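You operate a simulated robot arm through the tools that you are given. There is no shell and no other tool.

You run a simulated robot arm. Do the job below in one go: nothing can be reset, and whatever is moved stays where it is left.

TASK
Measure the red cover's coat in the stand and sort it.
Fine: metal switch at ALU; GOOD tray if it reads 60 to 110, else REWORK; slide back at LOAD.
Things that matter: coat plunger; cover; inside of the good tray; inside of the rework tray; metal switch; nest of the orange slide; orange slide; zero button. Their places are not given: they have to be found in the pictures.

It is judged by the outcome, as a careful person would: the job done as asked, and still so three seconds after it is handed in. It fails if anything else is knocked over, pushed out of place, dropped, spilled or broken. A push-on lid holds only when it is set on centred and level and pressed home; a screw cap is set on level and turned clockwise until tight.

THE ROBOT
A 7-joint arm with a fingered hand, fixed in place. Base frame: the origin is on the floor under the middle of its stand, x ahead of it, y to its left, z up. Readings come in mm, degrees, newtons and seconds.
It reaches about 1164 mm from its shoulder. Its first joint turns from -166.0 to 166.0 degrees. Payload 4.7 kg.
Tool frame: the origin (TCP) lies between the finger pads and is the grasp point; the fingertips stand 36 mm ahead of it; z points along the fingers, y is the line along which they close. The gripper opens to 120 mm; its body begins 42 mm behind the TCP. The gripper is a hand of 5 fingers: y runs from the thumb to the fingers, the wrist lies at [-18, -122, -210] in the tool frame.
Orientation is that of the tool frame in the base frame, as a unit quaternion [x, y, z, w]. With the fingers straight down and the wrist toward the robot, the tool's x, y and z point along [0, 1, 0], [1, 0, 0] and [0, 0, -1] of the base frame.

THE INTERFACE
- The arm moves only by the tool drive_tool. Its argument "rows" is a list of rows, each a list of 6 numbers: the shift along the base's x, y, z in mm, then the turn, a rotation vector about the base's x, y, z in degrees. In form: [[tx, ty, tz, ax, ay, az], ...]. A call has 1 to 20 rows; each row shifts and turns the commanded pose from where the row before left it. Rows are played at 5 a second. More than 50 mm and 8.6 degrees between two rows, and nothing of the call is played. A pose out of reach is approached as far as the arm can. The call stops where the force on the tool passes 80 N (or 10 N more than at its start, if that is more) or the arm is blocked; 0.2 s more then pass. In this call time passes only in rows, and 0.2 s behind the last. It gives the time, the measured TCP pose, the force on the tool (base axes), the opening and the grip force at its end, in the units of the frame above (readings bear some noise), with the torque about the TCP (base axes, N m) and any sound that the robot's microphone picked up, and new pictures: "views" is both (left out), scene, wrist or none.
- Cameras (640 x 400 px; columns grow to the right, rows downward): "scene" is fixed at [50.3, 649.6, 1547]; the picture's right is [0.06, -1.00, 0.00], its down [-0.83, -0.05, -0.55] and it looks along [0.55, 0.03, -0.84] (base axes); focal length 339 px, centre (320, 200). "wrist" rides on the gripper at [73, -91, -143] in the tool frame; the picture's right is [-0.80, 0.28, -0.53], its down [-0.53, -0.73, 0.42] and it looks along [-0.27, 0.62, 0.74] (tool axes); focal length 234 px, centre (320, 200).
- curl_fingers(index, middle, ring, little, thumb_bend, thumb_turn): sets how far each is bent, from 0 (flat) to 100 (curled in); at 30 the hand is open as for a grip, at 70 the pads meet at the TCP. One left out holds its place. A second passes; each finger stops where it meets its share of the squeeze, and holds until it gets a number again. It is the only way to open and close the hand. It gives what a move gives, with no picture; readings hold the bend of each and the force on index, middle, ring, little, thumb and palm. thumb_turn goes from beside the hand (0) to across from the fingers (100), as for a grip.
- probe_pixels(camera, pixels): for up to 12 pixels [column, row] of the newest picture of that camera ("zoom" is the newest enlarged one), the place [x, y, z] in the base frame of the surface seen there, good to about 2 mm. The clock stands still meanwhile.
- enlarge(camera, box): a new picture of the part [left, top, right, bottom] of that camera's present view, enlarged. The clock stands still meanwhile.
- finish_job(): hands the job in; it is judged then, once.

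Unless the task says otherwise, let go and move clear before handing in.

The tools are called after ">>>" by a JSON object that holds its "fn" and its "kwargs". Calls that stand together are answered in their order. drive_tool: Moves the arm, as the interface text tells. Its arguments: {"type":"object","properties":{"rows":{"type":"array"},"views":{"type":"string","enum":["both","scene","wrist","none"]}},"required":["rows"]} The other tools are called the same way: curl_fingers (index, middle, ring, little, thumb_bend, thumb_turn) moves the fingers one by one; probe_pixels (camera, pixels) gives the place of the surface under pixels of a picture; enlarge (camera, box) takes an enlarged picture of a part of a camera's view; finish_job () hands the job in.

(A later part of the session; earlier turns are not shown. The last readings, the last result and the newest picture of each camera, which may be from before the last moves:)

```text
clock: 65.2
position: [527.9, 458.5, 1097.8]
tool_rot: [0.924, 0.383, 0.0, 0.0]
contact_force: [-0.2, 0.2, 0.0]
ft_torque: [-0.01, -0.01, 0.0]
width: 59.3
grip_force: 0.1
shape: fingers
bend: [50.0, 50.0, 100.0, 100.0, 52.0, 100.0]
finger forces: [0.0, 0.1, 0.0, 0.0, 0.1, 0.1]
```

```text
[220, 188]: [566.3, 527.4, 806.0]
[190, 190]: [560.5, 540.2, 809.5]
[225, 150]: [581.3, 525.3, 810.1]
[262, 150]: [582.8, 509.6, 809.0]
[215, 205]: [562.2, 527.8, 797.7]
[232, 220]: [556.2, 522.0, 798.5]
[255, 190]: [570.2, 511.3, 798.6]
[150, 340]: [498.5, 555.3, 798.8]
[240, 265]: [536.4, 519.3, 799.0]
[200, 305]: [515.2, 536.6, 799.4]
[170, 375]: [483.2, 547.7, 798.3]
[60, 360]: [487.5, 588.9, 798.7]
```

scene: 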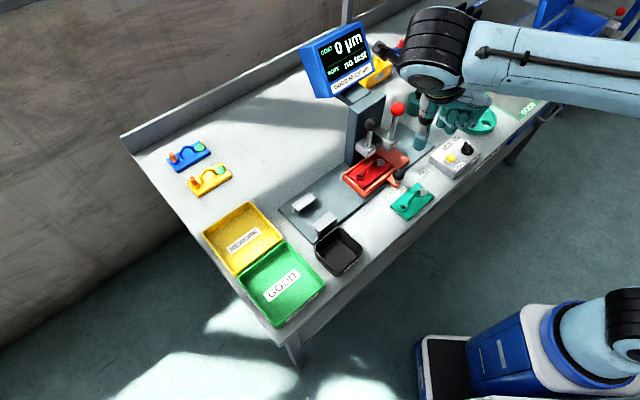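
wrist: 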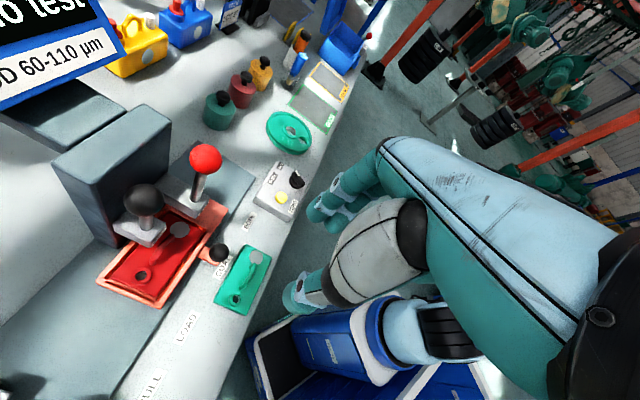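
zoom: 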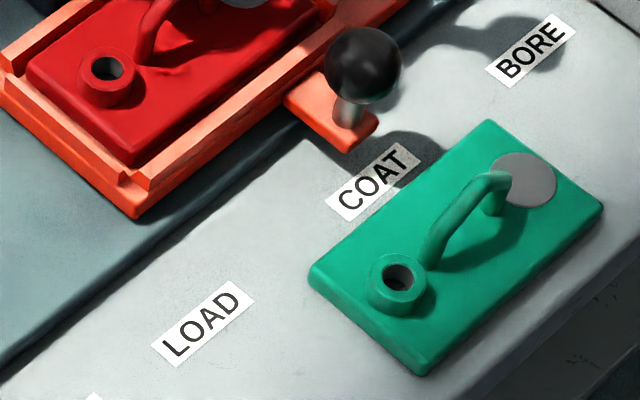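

>>> {"fn": "probe_pixels", "kwargs": {"camera": "zoom", "pixels": [[203, 323], [372, 182], [530, 52], [362, 66], [345, 145], [375, 122], [360, 135], [300, 110], [348, 118], [152, 345], [253, 292], [328, 200]]}}

>>> {"fn": "probe_pixels", "kwargs": {"camera": "zoom", "pixels": [[418, 158], [490, 72], [575, 28], [130, 165], [30, 70], [25, 62], [107, 68], [135, 215], [128, 190], [8, 75], [250, 100], [200, 30]]}}

```text
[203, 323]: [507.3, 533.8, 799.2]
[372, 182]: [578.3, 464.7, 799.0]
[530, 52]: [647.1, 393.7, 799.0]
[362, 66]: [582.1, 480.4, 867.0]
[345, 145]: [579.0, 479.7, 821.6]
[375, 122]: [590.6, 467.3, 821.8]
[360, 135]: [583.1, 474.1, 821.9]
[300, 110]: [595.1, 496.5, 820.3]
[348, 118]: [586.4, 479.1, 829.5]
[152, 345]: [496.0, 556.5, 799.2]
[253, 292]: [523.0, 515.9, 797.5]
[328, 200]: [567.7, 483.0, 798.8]
```

```text
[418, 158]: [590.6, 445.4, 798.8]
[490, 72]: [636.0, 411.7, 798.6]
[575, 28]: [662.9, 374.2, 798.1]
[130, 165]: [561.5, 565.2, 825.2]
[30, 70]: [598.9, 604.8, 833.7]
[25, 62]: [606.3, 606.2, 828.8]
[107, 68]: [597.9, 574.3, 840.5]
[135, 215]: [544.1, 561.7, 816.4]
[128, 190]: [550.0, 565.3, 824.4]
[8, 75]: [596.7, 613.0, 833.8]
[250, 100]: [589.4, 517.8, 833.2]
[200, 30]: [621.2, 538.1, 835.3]
```

The knob is within about 2 mm of the COAT label. Now I'll reshape to the pointing hand, turn it back by +45°, and go above the COAT ball as before.

>>> {"fn": "curl_fingers", "kwargs": {"index": 10, "middle": 100, "thumb_bend": 60}}

>>> {"fn": "curl_fingers", "kwargs": {"thumb_bend": 100}}

>>> {"fn": "curl_fingers", "kwargs": {"index": 24}}

>>> {"fn": "drive_tool", "kwargs": {"rows": [[0, 0, 0, 0, 0, 7.5], [0, 0, 0, 0, 0, 7.5], [0, 0, 0, 0, 0, 7.5], [0, 0, 0, 0, 0, 7.5], [0, 0, 0, 0, 0, 7.5], [0, 0, 0, 0, 0, 7.4], [5, 20, 0, 0, 0, 0], [5, 25, 0, 0, 0, 0], [5, 25, 0, 0, 0, 0], [8, 25, 0, 0, 0, 0]]}}

>>> {"fn": "enlarge", "kwargs": {"camera": "wrist", "box": [220, 100, 460, 260]}}

```text
clock: 66.2
position: [529.3, 459.9, 1096.9]
tool_rot: [0.924, 0.383, 0.0, 0.0]
contact_force: [0.4, 0.7, -1.0]
ft_torque: [0.01, -0.02, -0.02]
width: 113.3
grip_force: 0.1
shape: fingers
bend: [10.0, 100.0, 100.0, 100.0, 60.0, 100.0]
finger forces: [0.0, 0.0, 0.0, 0.0, 0.1, 0.0]
```

```text
clock: 67.2
position: [529.6, 460.2, 1097.6]
tool_rot: [0.924, 0.383, 0.0, 0.001]
contact_force: [0.0, -0.2, 0.0]
ft_torque: [0.0, 0.02, 0.01]
width: 48.4
grip_force: 0.0
shape: fingers
bend: [10.0, 100.0, 100.0, 100.0, 100.0, 100.0]
finger forces: [0.0, 0.0, 0.0, 0.0, 0.0, 0.0]
```

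```text
clock: 68.2
position: [529.7, 459.6, 1097.2]
tool_rot: [0.924, 0.382, 0.0, 0.0]
contact_force: [-0.5, 0.0, 0.5]
ft_torque: [-0.04, 0.0, -0.04]
width: 38.6
grip_force: 0.1
shape: fingers
bend: [24.0, 100.0, 100.0, 100.0, 100.0, 100.0]
finger forces: [0.0, 0.0, 0.1, 0.1, 0.1, 0.1]
```

```text
clock: 70.4
position: [551.1, 555.0, 1098.5]
tool_rot: [0.708, 0.706, 0.0, 0.0]
contact_force: [0.4, -0.1, 0.3]
ft_torque: [0.01, 0.0, -0.02]
width: 38.3
grip_force: 0.1
shape: fingers
bend: [24.0, 100.0, 100.0, 100.0, 100.0, 100.0]
finger forces: [0.0, 0.0, 0.0, 0.1, 0.1, 0.1]
```

scene: 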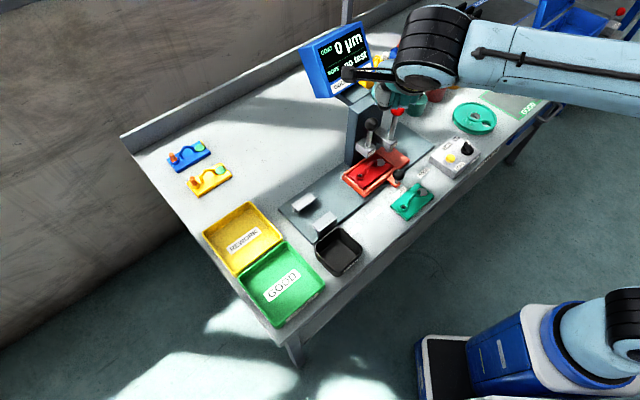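
wrist: 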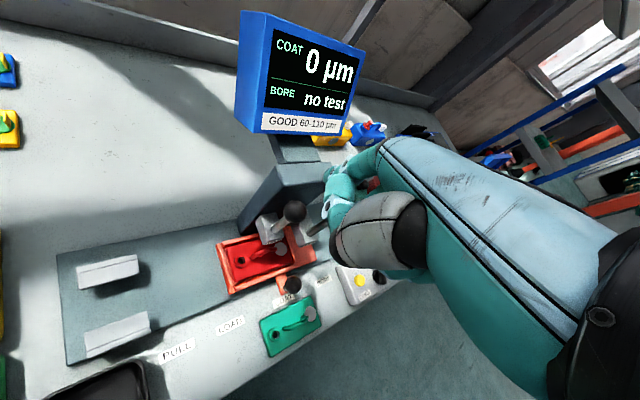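

```text
2.50 times, centred on (340, 180) of wrist
```

zoom: 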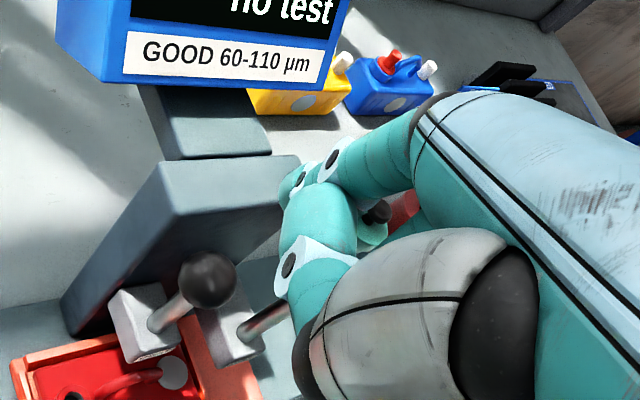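

I'm at the same spot above the COAT ball as before. I'll descend and press down in stages.

>>> {"fn": "drive_tool", "kwargs": {"rows": [[1, 0, -28, 0, 0, 0], [1, 0, -28, 0, 0, 0], [0, 0, -7, 0, 0, 0], [0, 0, -7, 0, 0, 0], [0, 0, -7, 0, 0, 0], [0, 0, -7, 0, 0, 0], [0, 0, -6, 0, 0, 0]]}}

>>> {"fn": "enlarge", "kwargs": {"camera": "wrist", "box": [220, 130, 400, 260]}}

>>> {"fn": "enlarge", "kwargs": {"camera": "scene", "box": [290, 15, 386, 105]}}

```text
clock: 72.0
position: [556.6, 554.8, 1008.8]
tool_rot: [0.708, 0.706, 0.0, 0.0]
contact_force: [-1.2, -0.8, 2.5]
ft_torque: [0.01, -0.22, -0.03]
width: 38.9
grip_force: 1.3
shape: fingers
bend: [24.0, 100.0, 100.0, 100.0, 100.0, 100.0]
finger forces: [2.7, 0.0, 0.0, 0.0, 0.0, 0.0]
```

scene: 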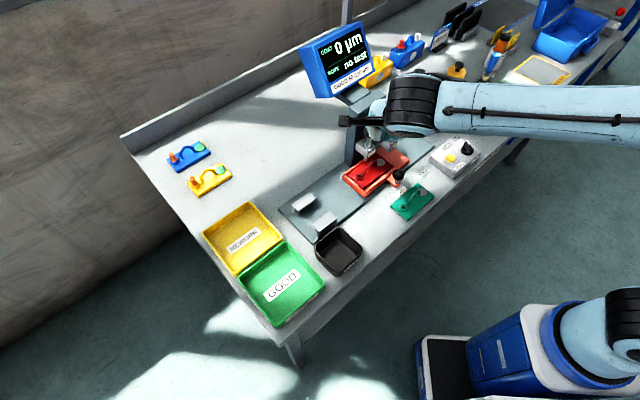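
wrist: 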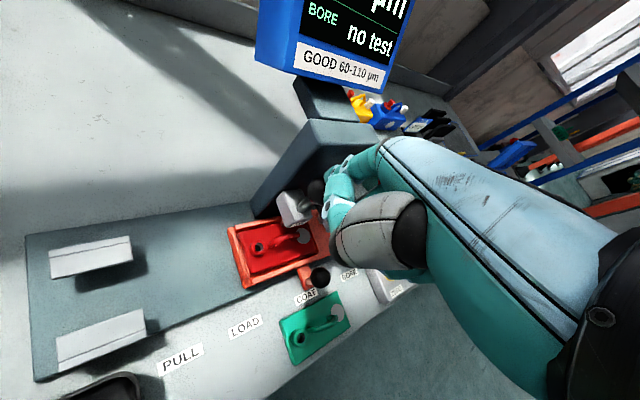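

```text
3.08 times, centred on (310, 195) of wrist
```

zoom: 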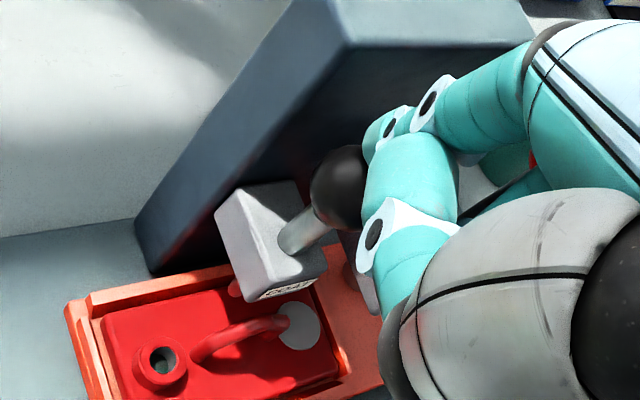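

```text
4.44 times, centred on (338, 60) of scene
```

zoom: 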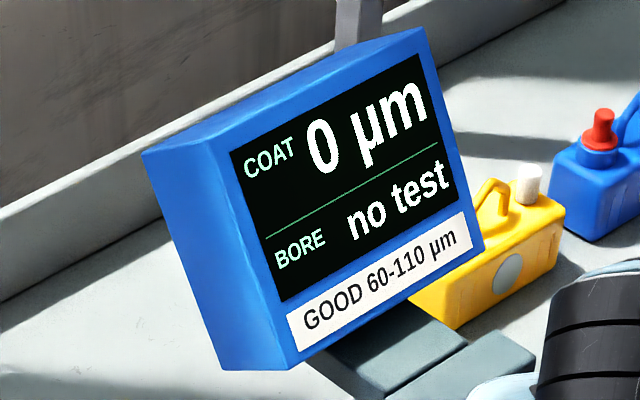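

The plunger is moving down toward the cover beside the handle. I'll keep pressing in finer steps.

>>> {"fn": "drive_tool", "kwargs": {"rows": [[-1, 0, -5, 0, 0, 0], [-1, 0, -5, 0, 0, 0], [0, 0, -4, 0, 0, 0], [0, 0, -2, 0, 0, 0], [0, 0, -2, 0, 0, 0], [0, 0, -2, 0, 0, 0]]}}

>>> {"fn": "enlarge", "kwargs": {"camera": "wrist", "box": [220, 150, 360, 260]}}

>>> {"fn": "enlarge", "kwargs": {"camera": "scene", "box": [290, 15, 386, 105]}}

```text
clock: 73.4
position: [552.7, 555.8, 989.1]
tool_rot: [0.708, 0.707, 0.0, 0.0]
contact_force: [0.5, -1.0, 4.8]
ft_torque: [0.05, -0.33, -0.04]
width: 39.6
grip_force: 2.2
shape: fingers
bend: [23.0, 100.0, 100.0, 100.0, 100.0, 100.0]
finger forces: [4.2, 0.0, 0.1, 0.0, 0.0, 0.0]
```

scene: 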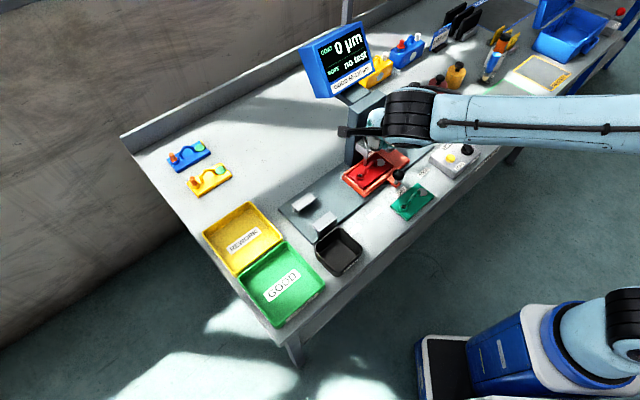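
wrist: 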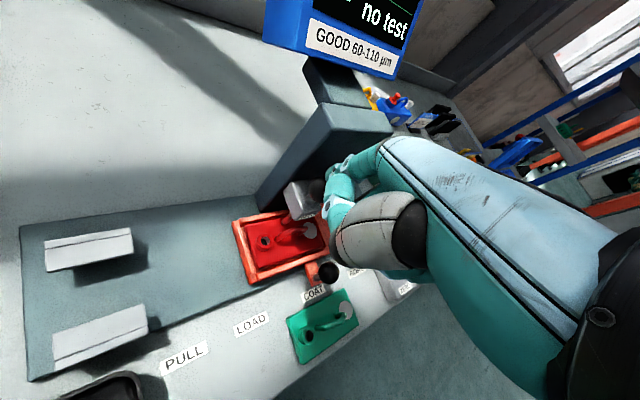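

```text
3.64 times, centred on (290, 205) of wrist
```

zoom: 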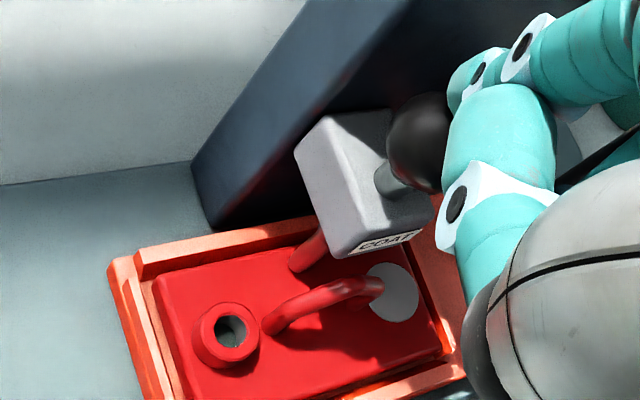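

```text
4.44 times, centred on (338, 60) of scene
```

zoom: 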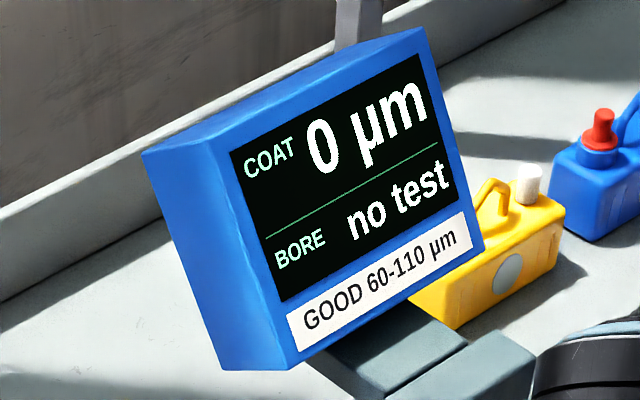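

The rod tip is almost on the red face on the far side of the handle, at zoom (300,265). Pressing the last few mm.

>>> {"fn": "drive_tool", "kwargs": {"rows": [[0, 0, -1.5, 0, 0, 0], [0, 0, -1.5, 0, 0, 0], [0, 0, -1.5, 0, 0, 0], [0, 0, 0, 0, 0, 0]], "views": "wrist"}}

>>> {"fn": "enlarge", "kwargs": {"camera": "wrist", "box": [250, 170, 350, 240]}}

>>> {"fn": "enlarge", "kwargs": {"camera": "scene", "box": [290, 15, 386, 105]}}

```text
clock: 74.4
position: [551.5, 556.4, 985.0]
tool_rot: [0.707, 0.707, 0.001, 0.0]
contact_force: [-3.6, -0.1, 13.7]
ft_torque: [0.1, -1.12, -0.02]
width: 40.3
grip_force: 6.5
shape: fingers
bend: [22.0, 100.0, 100.0, 100.0, 100.0, 100.0]
finger forces: [14.0, 0.1, 0.0, 0.1, 0.0, 0.1]
```

wrist: 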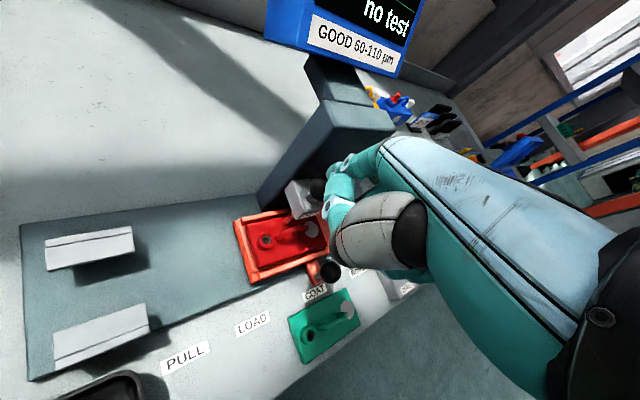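

```text
5.71 times, centred on (300, 205) of wrist
```

zoom: 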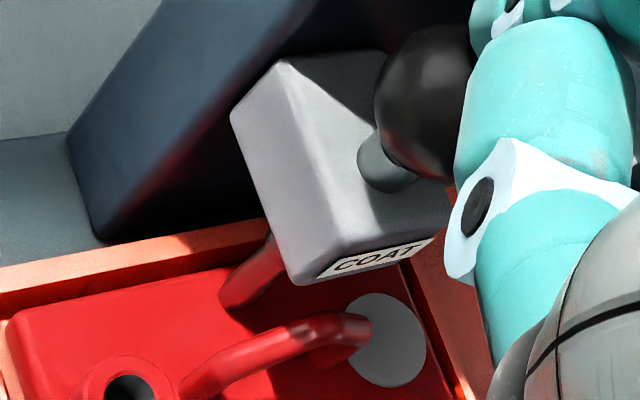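

```text
4.44 times, centred on (338, 60) of scene
```

zoom: 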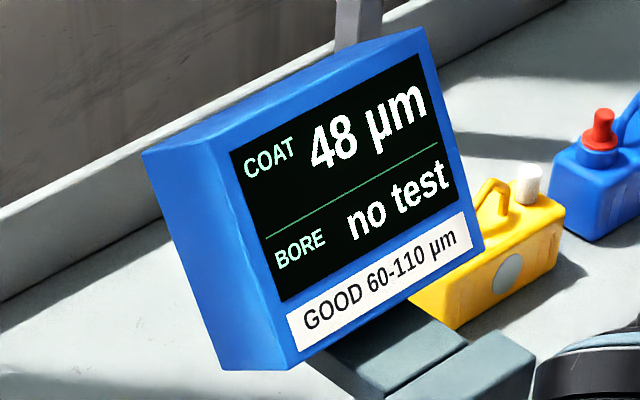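

The screen now reads 48 µm with the plunger on the red face. I'll hold a second to make sure it's stable.

>>> {"fn": "drive_tool", "kwargs": {"rows": [[0, 0, -0.5, 0, 0, 0], [0, 0, 0, 0, 0, 0], [0, 0, 0, 0, 0, 0], [0, 0, 0, 0, 0, 0], [0, 0, 0, 0, 0, 0]], "views": "none"}}

>>> {"fn": "enlarge", "kwargs": {"camera": "scene", "box": [290, 15, 386, 105]}}

>>> {"fn": "enlarge", "kwargs": {"camera": "scene", "box": [436, 125, 484, 165]}}

```text
clock: 75.6
position: [551.7, 555.9, 985.0]
tool_rot: [0.707, 0.707, 0.001, 0.0]
contact_force: [-5.1, 0.3, 20.4]
ft_torque: [0.16, -1.59, 0.07]
width: 40.5
grip_force: 9.3
shape: fingers
bend: [22.0, 100.0, 100.0, 100.0, 100.0, 100.0]
finger forces: [19.0, 0.0, 0.1, 0.0, 0.1, 0.1]
```

```text
4.44 times, centred on (338, 60) of scene
```

zoom: 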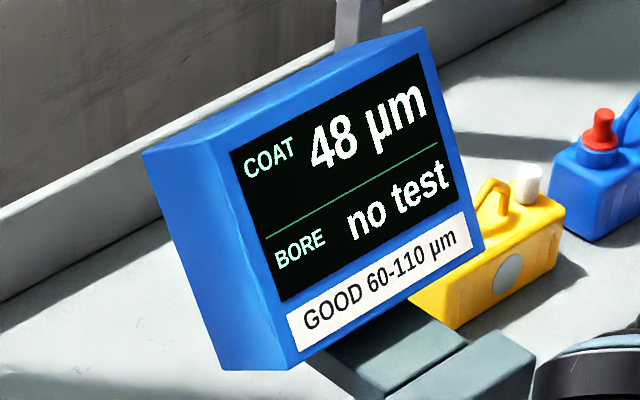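

```text
10.00 times, centred on (460, 145) of scene
```

zoom: 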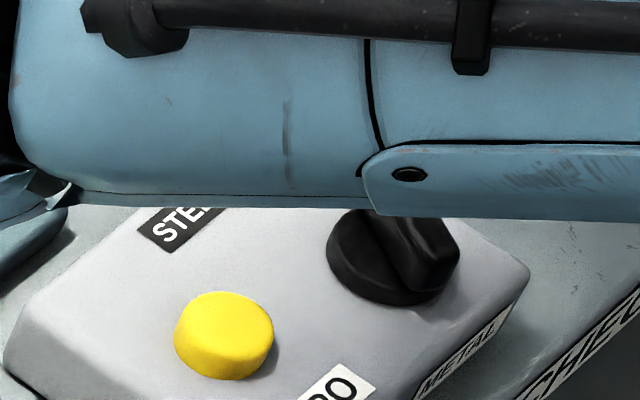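

The reading is stable at 48 µm, below 60, so the cover belongs in REWORK. I'll release the plunger, rise and retreat.

>>> {"fn": "drive_tool", "kwargs": {"rows": [[0, 0, 8, 0, 0, 0], [0, 0, 8, 0, 0, 0], [0, 0, 10, 0, 0, 0], [0, 0, 10, 0, 0, 0], [0, 0, 15, 0, 0, 0], [0, 0, 25, 0, 0, 0], [-10, -20, 40, 0, 0, 0], [-10, -35, 0, 0, 0, 0], [-10, -35, 0, 0, 0, 0]]}}

>>> {"fn": "enlarge", "kwargs": {"camera": "scene", "box": [330, 100, 442, 200]}}

>>> {"fn": "enlarge", "kwargs": {"camera": "scene", "box": [290, 15, 386, 105]}}

```text
clock: 77.6
position: [524.1, 465.9, 1096.8]
tool_rot: [0.708, 0.707, 0.0, 0.001]
contact_force: [0.4, -0.2, -1.3]
ft_torque: [-0.01, 0.0, 0.01]
width: 38.4
grip_force: 0.0
shape: fingers
bend: [24.0, 100.0, 100.0, 100.0, 100.0, 100.0]
finger forces: [0.1, 0.0, 0.0, 0.0, 0.1, 0.0]
```

scene: 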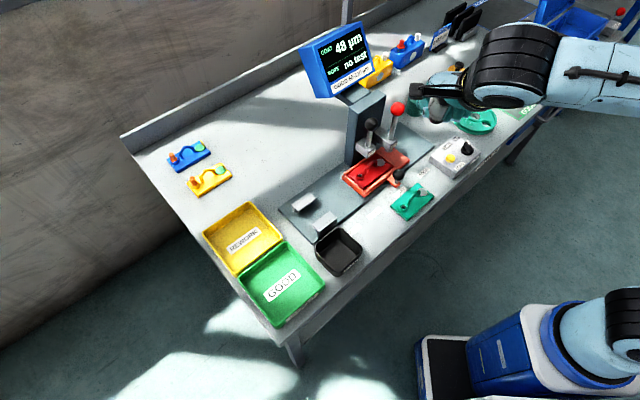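
wrist: 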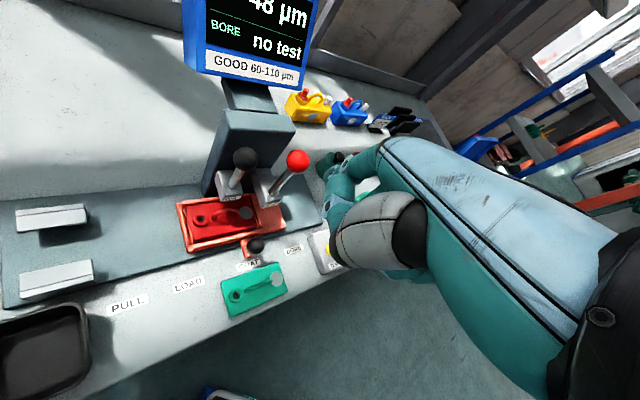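

```text
4.00 times, centred on (386, 150) of scene
```

zoom: 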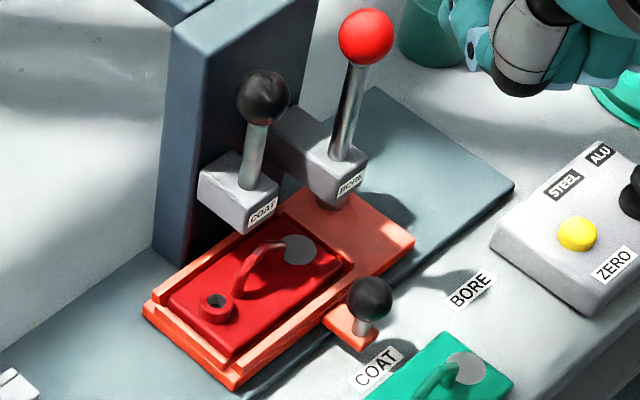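

```text
4.44 times, centred on (338, 60) of scene
```

zoom: 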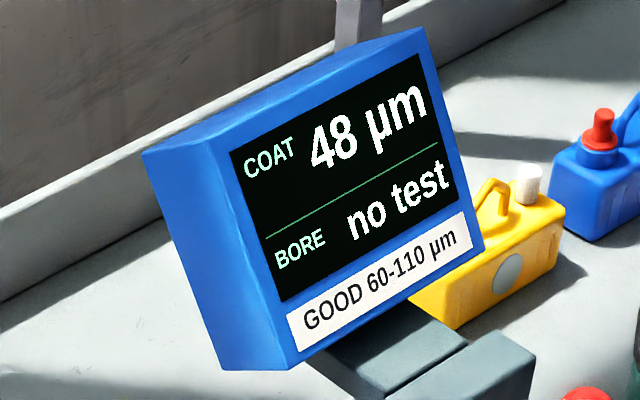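

The plunger is back up and the reading 48 µm is held. Now I'll reshape for the pinch, turn the hand back along the slide direction, and go over the knob at COAT.

>>> {"fn": "curl_fingers", "kwargs": {"index": 10, "thumb_bend": 50}}

>>> {"fn": "curl_fingers", "kwargs": {"index": 48, "middle": 48, "thumb_bend": 50}}

>>> {"fn": "drive_tool", "kwargs": {"rows": [[0, 0, 0, 0, 0, -7.5], [0, 0, 0, 0, 0, -7.5], [0, 0, 0, 0, 0, -7.5], [0, 0, 0, 0, 0, -7.5], [0, 0, 0, 0, 0, -7.5], [0, 0, 0, 0, 0, -7.4], [20, 5, 0, 0, 0, 0], [25, 5, 0, 0, 0, 0], [20, 4.5, 0, 0, 0, 0]]}}

>>> {"fn": "enlarge", "kwargs": {"camera": "wrist", "box": [220, 180, 400, 310]}}

```text
clock: 78.6
position: [524.6, 466.2, 1098.6]
tool_rot: [0.708, 0.706, 0.0, 0.0]
contact_force: [0.1, -0.7, 0.6]
ft_torque: [-0.01, -0.03, 0.02]
width: 127.6
grip_force: 0.1
shape: fingers
bend: [10.0, 100.0, 100.0, 100.0, 50.0, 100.0]
finger forces: [0.0, 0.0, 0.0, 0.1, 0.1, 0.1]
```

```text
clock: 79.6
position: [523.9, 466.6, 1097.3]
tool_rot: [0.708, 0.707, 0.0, 0.0]
contact_force: [0.6, -0.4, 0.1]
ft_torque: [-0.03, -0.01, -0.02]
width: 65.6
grip_force: 0.1
shape: fingers
bend: [48.0, 48.0, 100.0, 100.0, 50.0, 100.0]
finger forces: [0.0, 0.0, 0.0, 0.0, 0.0, 0.1]
```

```text
clock: 81.6
position: [589.5, 480.8, 1099.2]
tool_rot: [0.924, 0.383, 0.001, -0.001]
contact_force: [-0.3, -0.7, 0.0]
ft_torque: [0.0, -0.03, 0.03]
width: 65.8
grip_force: 0.0
shape: fingers
bend: [48.0, 48.0, 100.0, 100.0, 50.0, 100.0]
finger forces: [0.0, 0.0, 0.0, 0.0, 0.0, 0.0]
```

scene: 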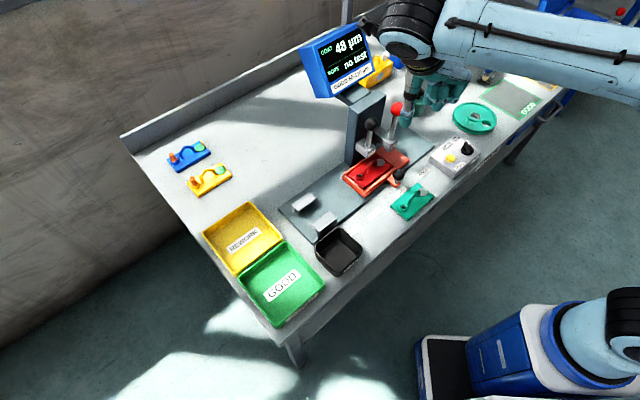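
wrist: 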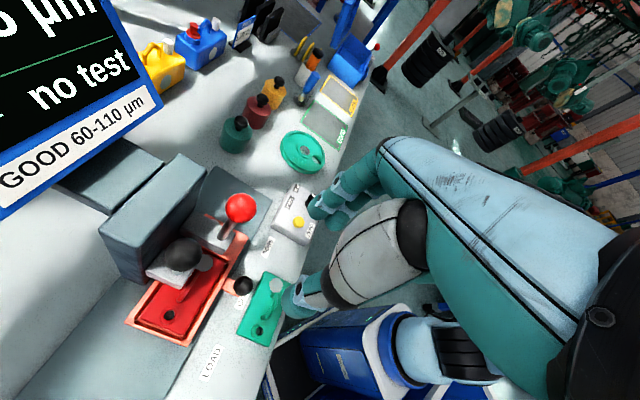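

```text
3.08 times, centred on (310, 245) of wrist
```

zoom: 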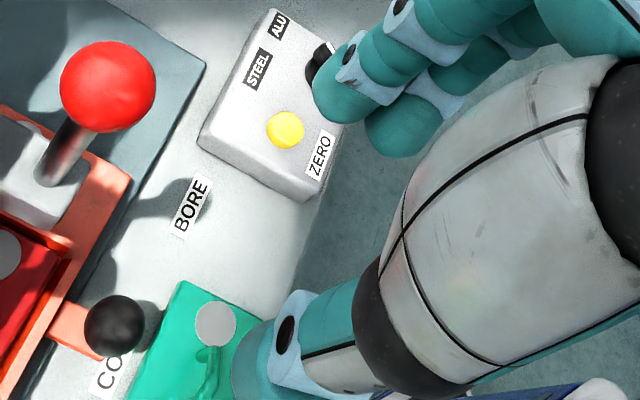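

I'm directly above the knob, in the same column I left by. I'll descend vertically and check before closing.

>>> {"fn": "drive_tool", "kwargs": {"rows": [[0, 0, -40, 0, 0, 0], [0, 0, -40, 0, 0, 0], [0, 0, -40, 0, 0, 0], [0, 0, -40, 0, 0, 0], [0, 0, -30, 0, 0, 0], [0, 0, -15, 0, 0, 0], [0, 0, -9, 0, 0, 0]]}}

>>> {"fn": "enlarge", "kwargs": {"camera": "wrist", "box": [220, 170, 400, 310]}}

```text
clock: 83.2
position: [588.1, 478.7, 885.8]
tool_rot: [0.924, 0.382, 0.0, 0.0]
contact_force: [0.3, 0.0, 0.1]
ft_torque: [-0.01, 0.02, 0.02]
width: 65.8
grip_force: 0.0
shape: fingers
bend: [48.0, 48.0, 100.0, 100.0, 50.0, 100.0]
finger forces: [0.0, 0.0, 0.0, 0.0, 0.1, 0.0]
```

scene: 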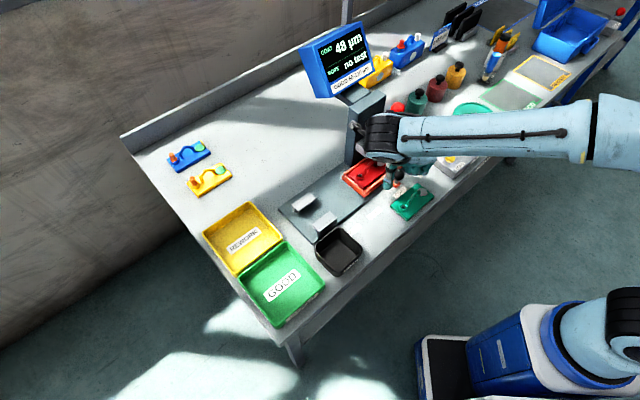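
wrist: 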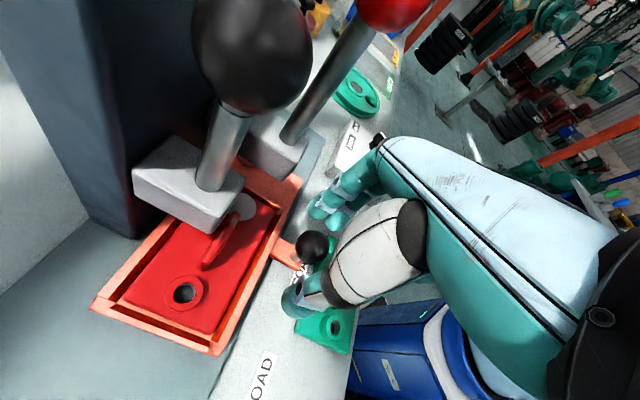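

```text
2.86 times, centred on (310, 240) of wrist
```

zoom: 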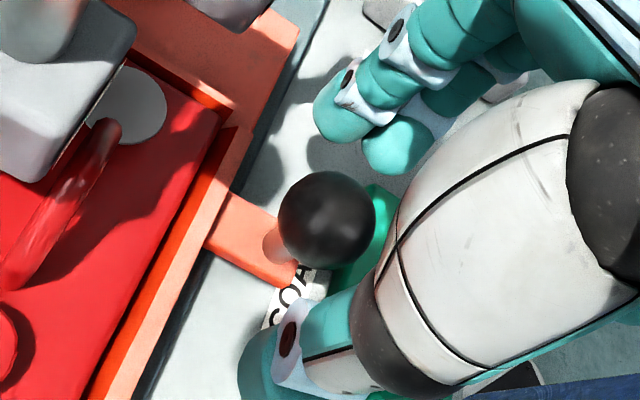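

The ball is between thumb and fingers as before. I'll close on it gently.

>>> {"fn": "drive_tool", "kwargs": {"rows": [[0.5, 0.5, -2, 0, 0, 0]], "views": "none"}}

>>> {"fn": "curl_fingers", "kwargs": {"index": 57, "middle": 57, "thumb_bend": 61}}

>>> {"fn": "curl_fingers", "kwargs": {"index": 63, "middle": 64, "thumb_bend": 66}}

>>> {"fn": "drive_tool", "kwargs": {"rows": [[-5.7, 5.6, 0, 0, 0, 0], [-7.1, 7.05, 0, 0, 0, 0], [-7.1, 7.05, 0, 0, 0, 0], [-7.1, 7.05, 0, 0, 0, 0], [-7.1, 7.05, 0, 0, 0, 0], [-1.4, 1.45, 0, 0, 0, 0]]}}

>>> {"fn": "enlarge", "kwargs": {"camera": "wrist", "box": [120, 50, 400, 310]}}

```text
clock: 83.6
position: [587.7, 479.7, 884.0]
tool_rot: [0.924, 0.383, 0.0, 0.0]
contact_force: [0.2, 0.2, 0.3]
ft_torque: [-0.02, 0.01, 0.01]
width: 65.8
grip_force: 0.0
shape: fingers
bend: [48.0, 48.0, 100.0, 100.0, 50.0, 100.0]
finger forces: [0.0, 0.1, 0.1, 0.0, 0.0, 0.0]
```

```text
clock: 84.6
position: [589.8, 480.5, 881.6]
tool_rot: [0.924, 0.383, 0.0, 0.0]
contact_force: [0.1, 0.1, 0.6]
ft_torque: [-0.01, -0.04, -0.01]
width: 38.0
grip_force: 0.1
shape: fingers
bend: [56.0, 56.0, 100.0, 100.0, 61.0, 100.0]
finger forces: [0.1, 0.1, 0.1, 0.0, 0.1, 0.0]
```

```text
clock: 85.6
position: [588.4, 479.9, 883.6]
tool_rot: [0.924, 0.383, 0.0, -0.001]
contact_force: [0.3, -0.3, -1.3]
ft_torque: [-0.03, 0.0, 0.0]
width: 28.2
grip_force: 3.5
shape: fingers
bend: [60.0, 63.0, 100.0, 100.0, 64.0, 100.0]
finger forces: [2.5, 1.0, 0.0, 0.0, 3.0, 0.0]
```

```text
clock: 87.0
position: [552.2, 516.2, 884.9]
tool_rot: [0.924, 0.383, 0.0, 0.0]
contact_force: [1.0, 0.6, -2.9]
ft_torque: [0.03, -0.04, 0.03]
width: 28.5
grip_force: 3.3
shape: fingers
bend: [60.0, 63.0, 100.0, 100.0, 64.0, 100.0]
finger forces: [2.7, 1.0, 0.1, 0.1, 2.8, 0.0]
```

scene: 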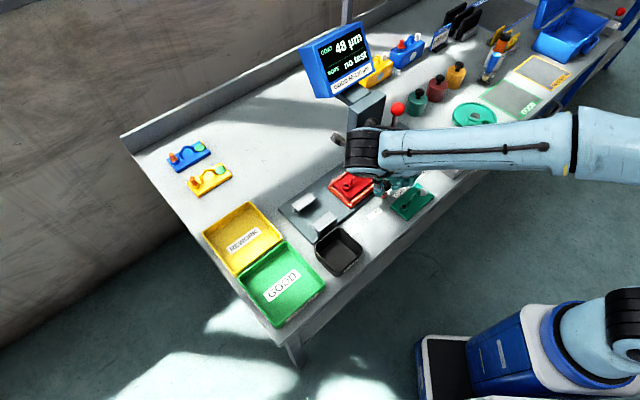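
wrist: 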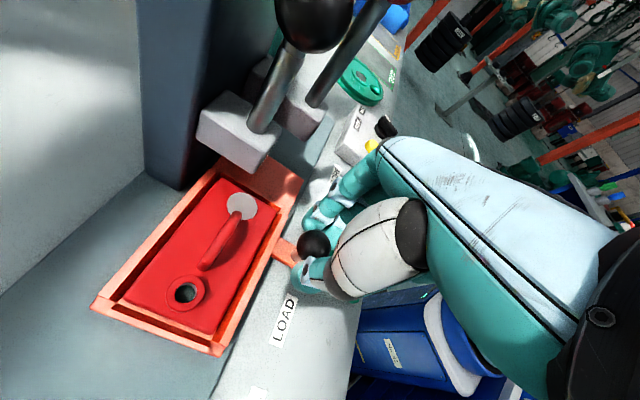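

```text
1.54 times, centred on (260, 180) of wrist
```

zoom: 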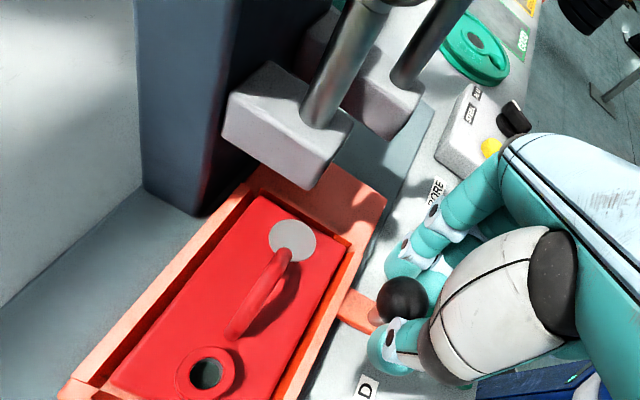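

Halfway back. Continuing the remaining 50 mm to LOAD.

>>> {"fn": "drive_tool", "kwargs": {"rows": [[-5.7, 5.7, 0, 0, 0, 0], [-7.1, 7.1, 0, 0, 0, 0], [-7.1, 7.1, 0, 0, 0, 0], [-7.1, 7.1, 0, 0, 0, 0], [-5.7, 5.7, 0, 0, 0, 0], [-2.6, 2.6, 0, 0, 0, 0]]}}

>>> {"fn": "enlarge", "kwargs": {"camera": "wrist", "box": [120, 50, 400, 310]}}

>>> {"fn": "enlarge", "kwargs": {"camera": "scene", "box": [310, 150, 422, 240]}}

```text
clock: 88.4
position: [516.4, 550.9, 882.8]
tool_rot: [0.924, 0.382, 0.0, 0.001]
contact_force: [1.5, -1.2, 0.6]
ft_torque: [0.01, -0.08, 0.0]
width: 27.9
grip_force: 3.1
shape: fingers
bend: [60.0, 63.0, 100.0, 100.0, 64.0, 100.0]
finger forces: [3.2, 0.9, 0.0, 0.1, 2.5, 0.0]
```

scene: 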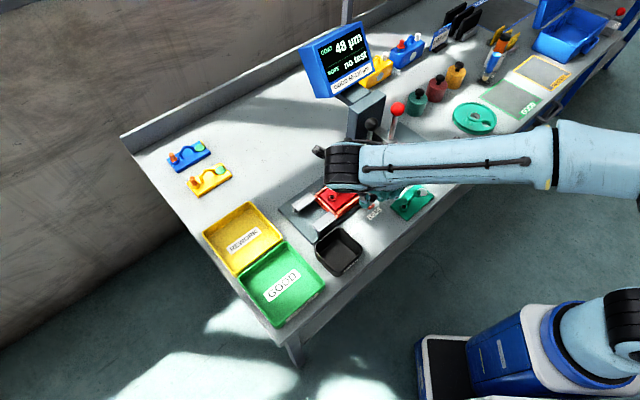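
wrist: 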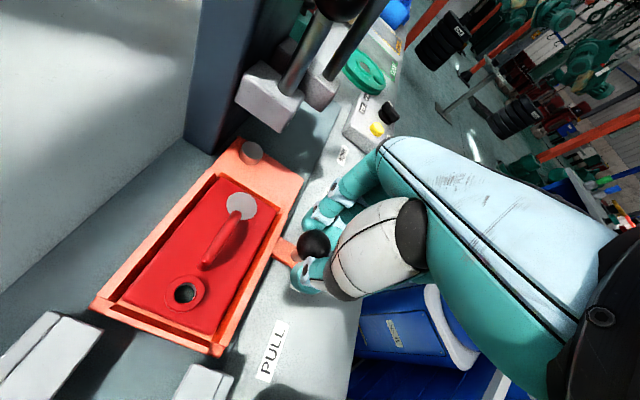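

```text
1.54 times, centred on (260, 180) of wrist
```

zoom: 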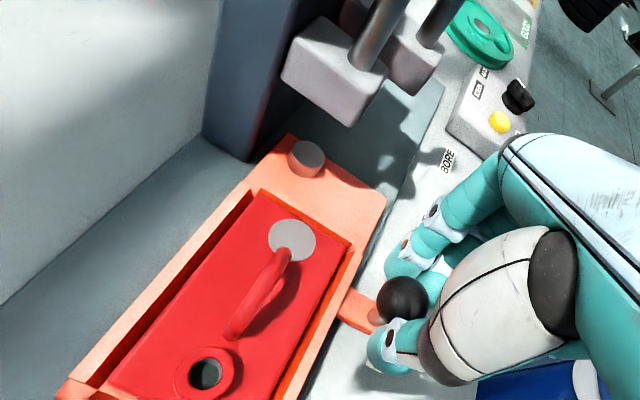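

```text
4.44 times, centred on (366, 195) of scene
```

zoom: 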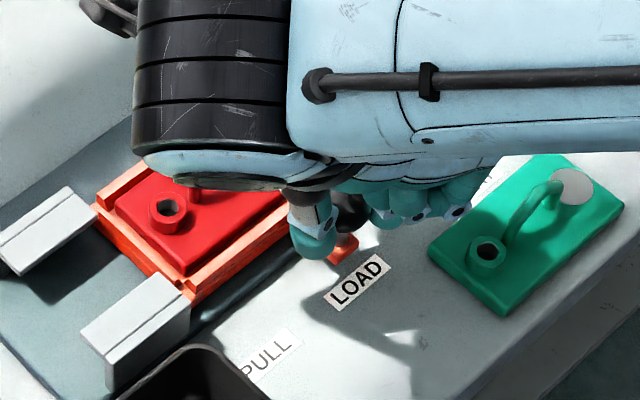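

The slide is back at the LOAD label. I'll release the knob, rise, and compare the slide's position with its original one.

>>> {"fn": "curl_fingers", "kwargs": {"index": 50, "middle": 50, "thumb_bend": 52}}

>>> {"fn": "drive_tool", "kwargs": {"rows": [[0, 0, 15, 0, 0, 0], [0, 0, 30, 0, 0, 0], [0, 0, 40, 0, 0, 0], [0, 0, 40, 0, 0, 0], [-20, -20, 20, 0, 0, 0], [-30, -30, 0, 0, 0, 0], [-30, -30, 0, 0, 0, 0], [-30, -30, 0, 0, 0, 0]]}}

>>> {"fn": "enlarge", "kwargs": {"camera": "scene", "box": [310, 150, 406, 220]}}

```text
clock: 89.4
position: [516.8, 550.1, 883.4]
tool_rot: [0.924, 0.382, 0.0, 0.0]
contact_force: [-0.7, 0.2, -0.4]
ft_torque: [0.0, -0.02, 0.02]
width: 59.4
grip_force: 0.1
shape: fingers
bend: [50.0, 50.0, 100.0, 100.0, 52.0, 100.0]
finger forces: [0.0, 0.0, 0.0, 0.1, 0.0, 0.0]
```

```text
clock: 91.2
position: [406.2, 440.3, 1026.2]
tool_rot: [0.924, 0.383, 0.0, 0.0]
contact_force: [0.9, 0.3, -1.1]
ft_torque: [-0.04, 0.0, -0.03]
width: 59.0
grip_force: 0.1
shape: fingers
bend: [50.0, 50.0, 100.0, 100.0, 52.0, 100.0]
finger forces: [0.1, 0.1, 0.0, 0.0, 0.0, 0.0]
```

scene: 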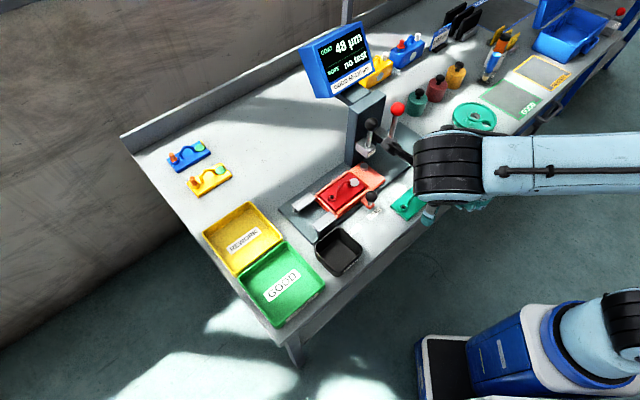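
wrist: 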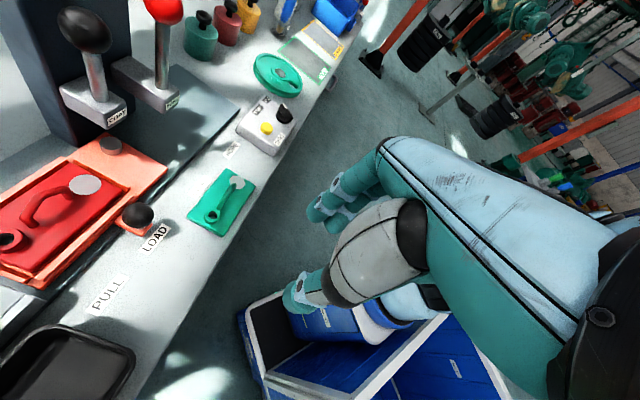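

```text
5.71 times, centred on (358, 185) of scene
```

zoom: 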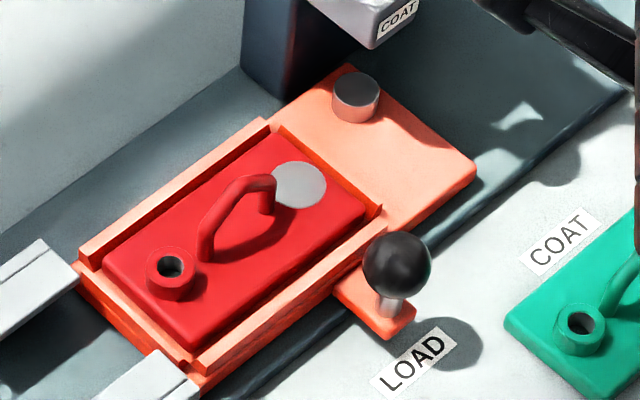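

The slide's disc and knob are back at the same pixels as at the start (364.5,165.4 and 371.5,196.2), so it's at LOAD. Now I'll measure the handle in the nest and the REWORK tray.

>>> {"fn": "probe_pixels", "kwargs": {"camera": "zoom", "pixels": [[205, 240], [215, 208], [230, 188], [250, 178], [270, 182], [268, 205], [105, 265], [190, 345], [370, 205], [258, 130], [168, 262], [298, 185]]}}

>>> {"fn": "enlarge", "kwargs": {"camera": "scene", "box": [190, 190, 334, 335]}}

```text
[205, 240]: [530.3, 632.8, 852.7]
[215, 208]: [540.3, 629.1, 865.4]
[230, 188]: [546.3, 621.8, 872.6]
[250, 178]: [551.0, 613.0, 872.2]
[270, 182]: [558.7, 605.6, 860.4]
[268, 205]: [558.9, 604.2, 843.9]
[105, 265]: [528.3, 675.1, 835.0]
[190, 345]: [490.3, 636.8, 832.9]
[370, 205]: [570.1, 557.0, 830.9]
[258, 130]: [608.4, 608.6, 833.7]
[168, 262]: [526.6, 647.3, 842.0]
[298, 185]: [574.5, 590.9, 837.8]
```

```text
2.76 times, centred on (262, 262) of scene
```

zoom: 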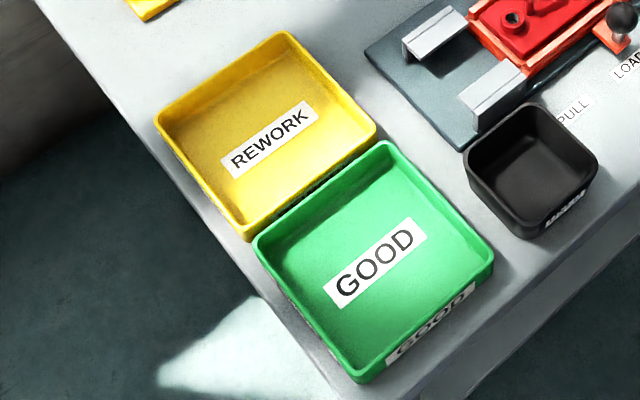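

>>> {"fn": "probe_pixels", "kwargs": {"camera": "zoom", "pixels": [[157, 118], [282, 33], [375, 130], [245, 238], [175, 125], [283, 55], [355, 130], [240, 215], [268, 138], [200, 160], [300, 90], [320, 150]]}}

>>> {"fn": "enlarge", "kwargs": {"camera": "scene", "box": [195, 195, 291, 285]}}

>>> {"fn": "probe_pixels", "kwargs": {"camera": "zoom", "pixels": [[60, 190], [100, 155], [250, 60], [330, 110], [390, 185], [200, 350], [180, 330], [120, 250], [240, 200], [300, 250], [150, 190], [270, 110]]}}

```text
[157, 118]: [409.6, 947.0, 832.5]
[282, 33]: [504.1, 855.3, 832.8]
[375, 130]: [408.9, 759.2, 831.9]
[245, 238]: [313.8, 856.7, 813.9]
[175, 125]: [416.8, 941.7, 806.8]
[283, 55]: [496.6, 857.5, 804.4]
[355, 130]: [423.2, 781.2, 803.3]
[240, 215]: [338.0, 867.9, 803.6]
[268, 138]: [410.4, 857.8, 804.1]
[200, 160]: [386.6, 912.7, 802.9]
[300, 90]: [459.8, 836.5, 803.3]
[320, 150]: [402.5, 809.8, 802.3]
```

```text
4.44 times, centred on (243, 240) of scene
```

zoom: 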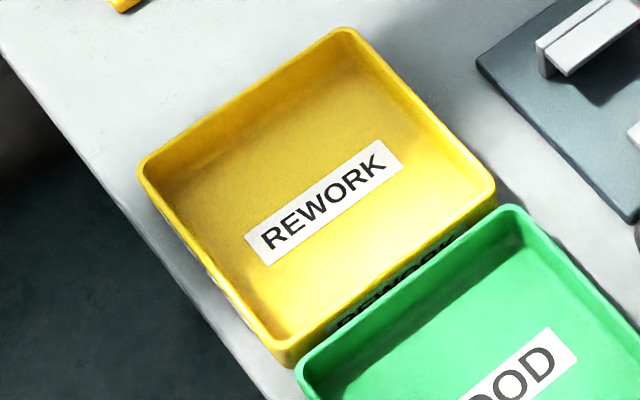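

```text
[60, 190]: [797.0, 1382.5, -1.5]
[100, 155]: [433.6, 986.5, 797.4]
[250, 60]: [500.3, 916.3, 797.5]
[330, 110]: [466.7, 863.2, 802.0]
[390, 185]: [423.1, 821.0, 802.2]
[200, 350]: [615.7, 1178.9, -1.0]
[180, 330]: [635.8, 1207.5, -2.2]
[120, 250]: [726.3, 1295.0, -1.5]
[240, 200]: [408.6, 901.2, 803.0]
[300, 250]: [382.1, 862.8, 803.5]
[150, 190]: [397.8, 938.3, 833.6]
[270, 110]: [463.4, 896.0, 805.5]
```

The REWORK tray is about 132 mm square at 45°, centred near (410,854), with its floor at z≈803 and rim at 832. The handle in the nest is centred near (549.5,617.5) with its bar at z≈869. I'll set the pinch opening, turn the hand, and move above the handle.

>>> {"fn": "curl_fingers", "kwargs": {"index": 58, "middle": 58, "thumb_bend": 58}}

>>> {"fn": "drive_tool", "kwargs": {"rows": [[0, 0, 0, 0, 0, 7.53], [0, 0, 0, 0, 0, 7.53], [0, 0, 0, 0, 0, 7.53], [0, 0, 0, 0, 0, 7.53], [0, 0, 0, 0, 0, 7.53], [0, 0, 0, 0, 0, 7.53], [24, 29.5, 0, 0, 0, 7.53], [24, 29.5, 0, 0, 0, 7.53], [24, 29.5, 0, 0, 0, 7.53], [24, 29.5, 0, 0, 0, 7.53], [24, 29.5, 0, 0, 0, 7.53], [24, 29.5, 0, 0, 0, 7.53], [0, 0, -25, 0, 0, 0], [0, 0, -25, 0, 0, 0]]}}

>>> {"fn": "enlarge", "kwargs": {"camera": "wrist", "box": [200, 180, 380, 330]}}

>>> {"fn": "enlarge", "kwargs": {"camera": "scene", "box": [310, 140, 406, 215]}}

```text
clock: 92.2
position: [406.3, 440.5, 1027.5]
tool_rot: [0.923, 0.384, 0.001, 0.0]
contact_force: [-0.3, 0.1, 0.5]
ft_torque: [0.02, -0.02, -0.03]
width: 42.2
grip_force: 0.2
shape: fingers
bend: [57.0, 57.0, 100.0, 100.0, 57.0, 100.0]
finger forces: [0.1, 0.0, 0.1, 0.0, 0.0, 0.1]
```

```text
clock: 95.2
position: [551.2, 616.7, 980.2]
tool_rot: [0.38, 0.925, 0.001, 0.001]
contact_force: [0.9, -0.1, 0.2]
ft_torque: [-0.01, -0.02, 0.0]
width: 41.8
grip_force: 0.0
shape: fingers
bend: [57.0, 57.0, 100.0, 100.0, 57.0, 100.0]
finger forces: [0.0, 0.0, 0.0, 0.0, 0.0, 0.1]
```

scene: 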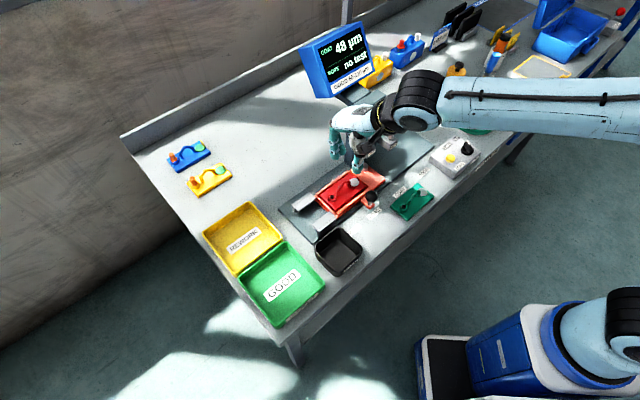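
wrist: 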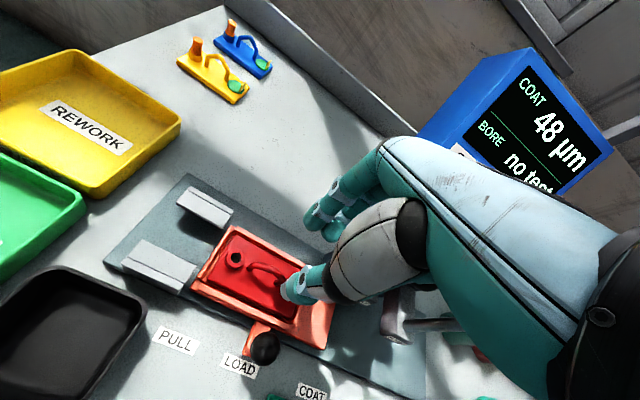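

```text
2.67 times, centred on (290, 255) of wrist
```

zoom: 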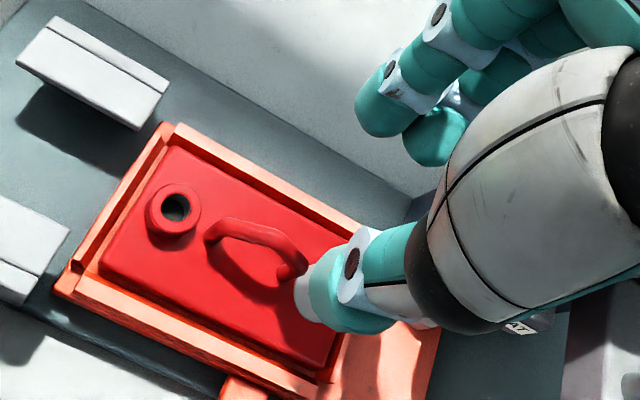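

```text
5.33 times, centred on (358, 178) of scene
```

zoom: 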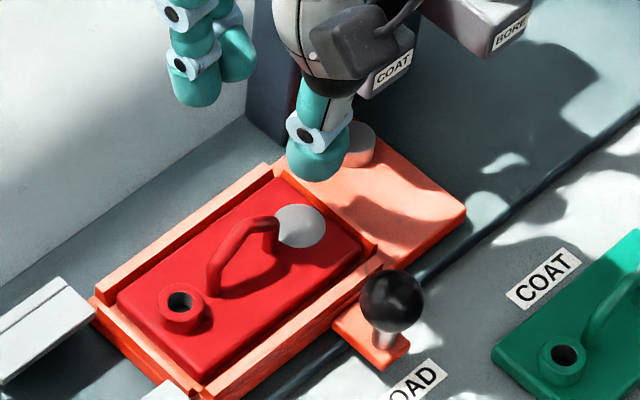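

The hand is aligned at 45° above the nest. I'll probe the handle again in both views for an exact pinch.

>>> {"fn": "probe_pixels", "kwargs": {"camera": "zoom", "pixels": [[215, 275], [222, 250], [235, 234], [250, 224], [265, 219], [276, 225], [280, 245], [118, 300], [200, 375], [365, 252]]}}

>>> {"fn": "enlarge", "kwargs": {"camera": "wrist", "box": [220, 200, 320, 310]}}

>>> {"fn": "probe_pixels", "kwargs": {"camera": "zoom", "pixels": [[245, 195], [275, 180], [310, 185], [340, 205], [370, 235], [230, 215], [375, 265], [110, 250], [200, 75], [420, 375]]}}

```text
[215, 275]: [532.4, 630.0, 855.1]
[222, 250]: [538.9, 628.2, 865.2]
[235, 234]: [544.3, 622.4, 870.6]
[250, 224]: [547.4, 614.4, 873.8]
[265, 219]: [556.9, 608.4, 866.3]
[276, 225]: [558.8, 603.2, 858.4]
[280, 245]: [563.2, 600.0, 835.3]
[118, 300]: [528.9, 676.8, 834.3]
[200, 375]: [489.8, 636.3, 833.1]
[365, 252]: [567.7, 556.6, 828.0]
```

```text
3.64 times, centred on (270, 255) of wrist
```

zoom: 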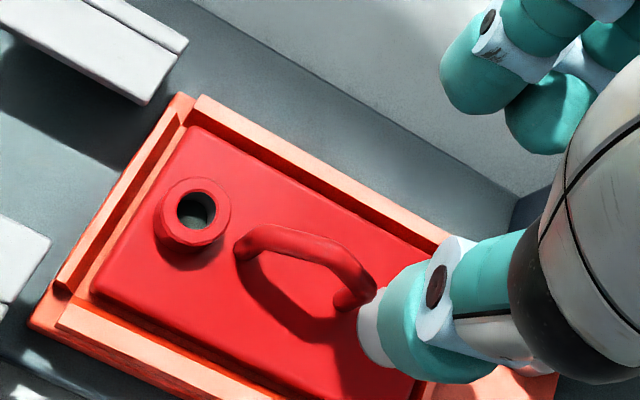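

```text
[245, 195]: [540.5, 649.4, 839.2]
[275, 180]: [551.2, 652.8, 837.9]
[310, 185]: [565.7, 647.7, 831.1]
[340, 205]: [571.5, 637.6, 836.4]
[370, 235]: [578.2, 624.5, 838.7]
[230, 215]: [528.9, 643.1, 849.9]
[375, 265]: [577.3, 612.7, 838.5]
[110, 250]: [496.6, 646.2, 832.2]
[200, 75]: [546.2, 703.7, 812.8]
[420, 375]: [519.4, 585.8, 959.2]
```

>>> {"fn": "probe_pixels", "kwargs": {"camera": "zoom", "pixels": [[250, 240], [270, 233], [300, 238], [325, 250], [350, 270], [300, 250], [325, 262], [365, 290]]}}

```text
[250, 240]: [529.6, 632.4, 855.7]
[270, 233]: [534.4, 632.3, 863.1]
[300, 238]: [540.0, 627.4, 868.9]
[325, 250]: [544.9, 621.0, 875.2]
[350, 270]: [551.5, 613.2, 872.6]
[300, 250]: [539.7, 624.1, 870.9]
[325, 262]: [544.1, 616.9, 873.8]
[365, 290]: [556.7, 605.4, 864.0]
```

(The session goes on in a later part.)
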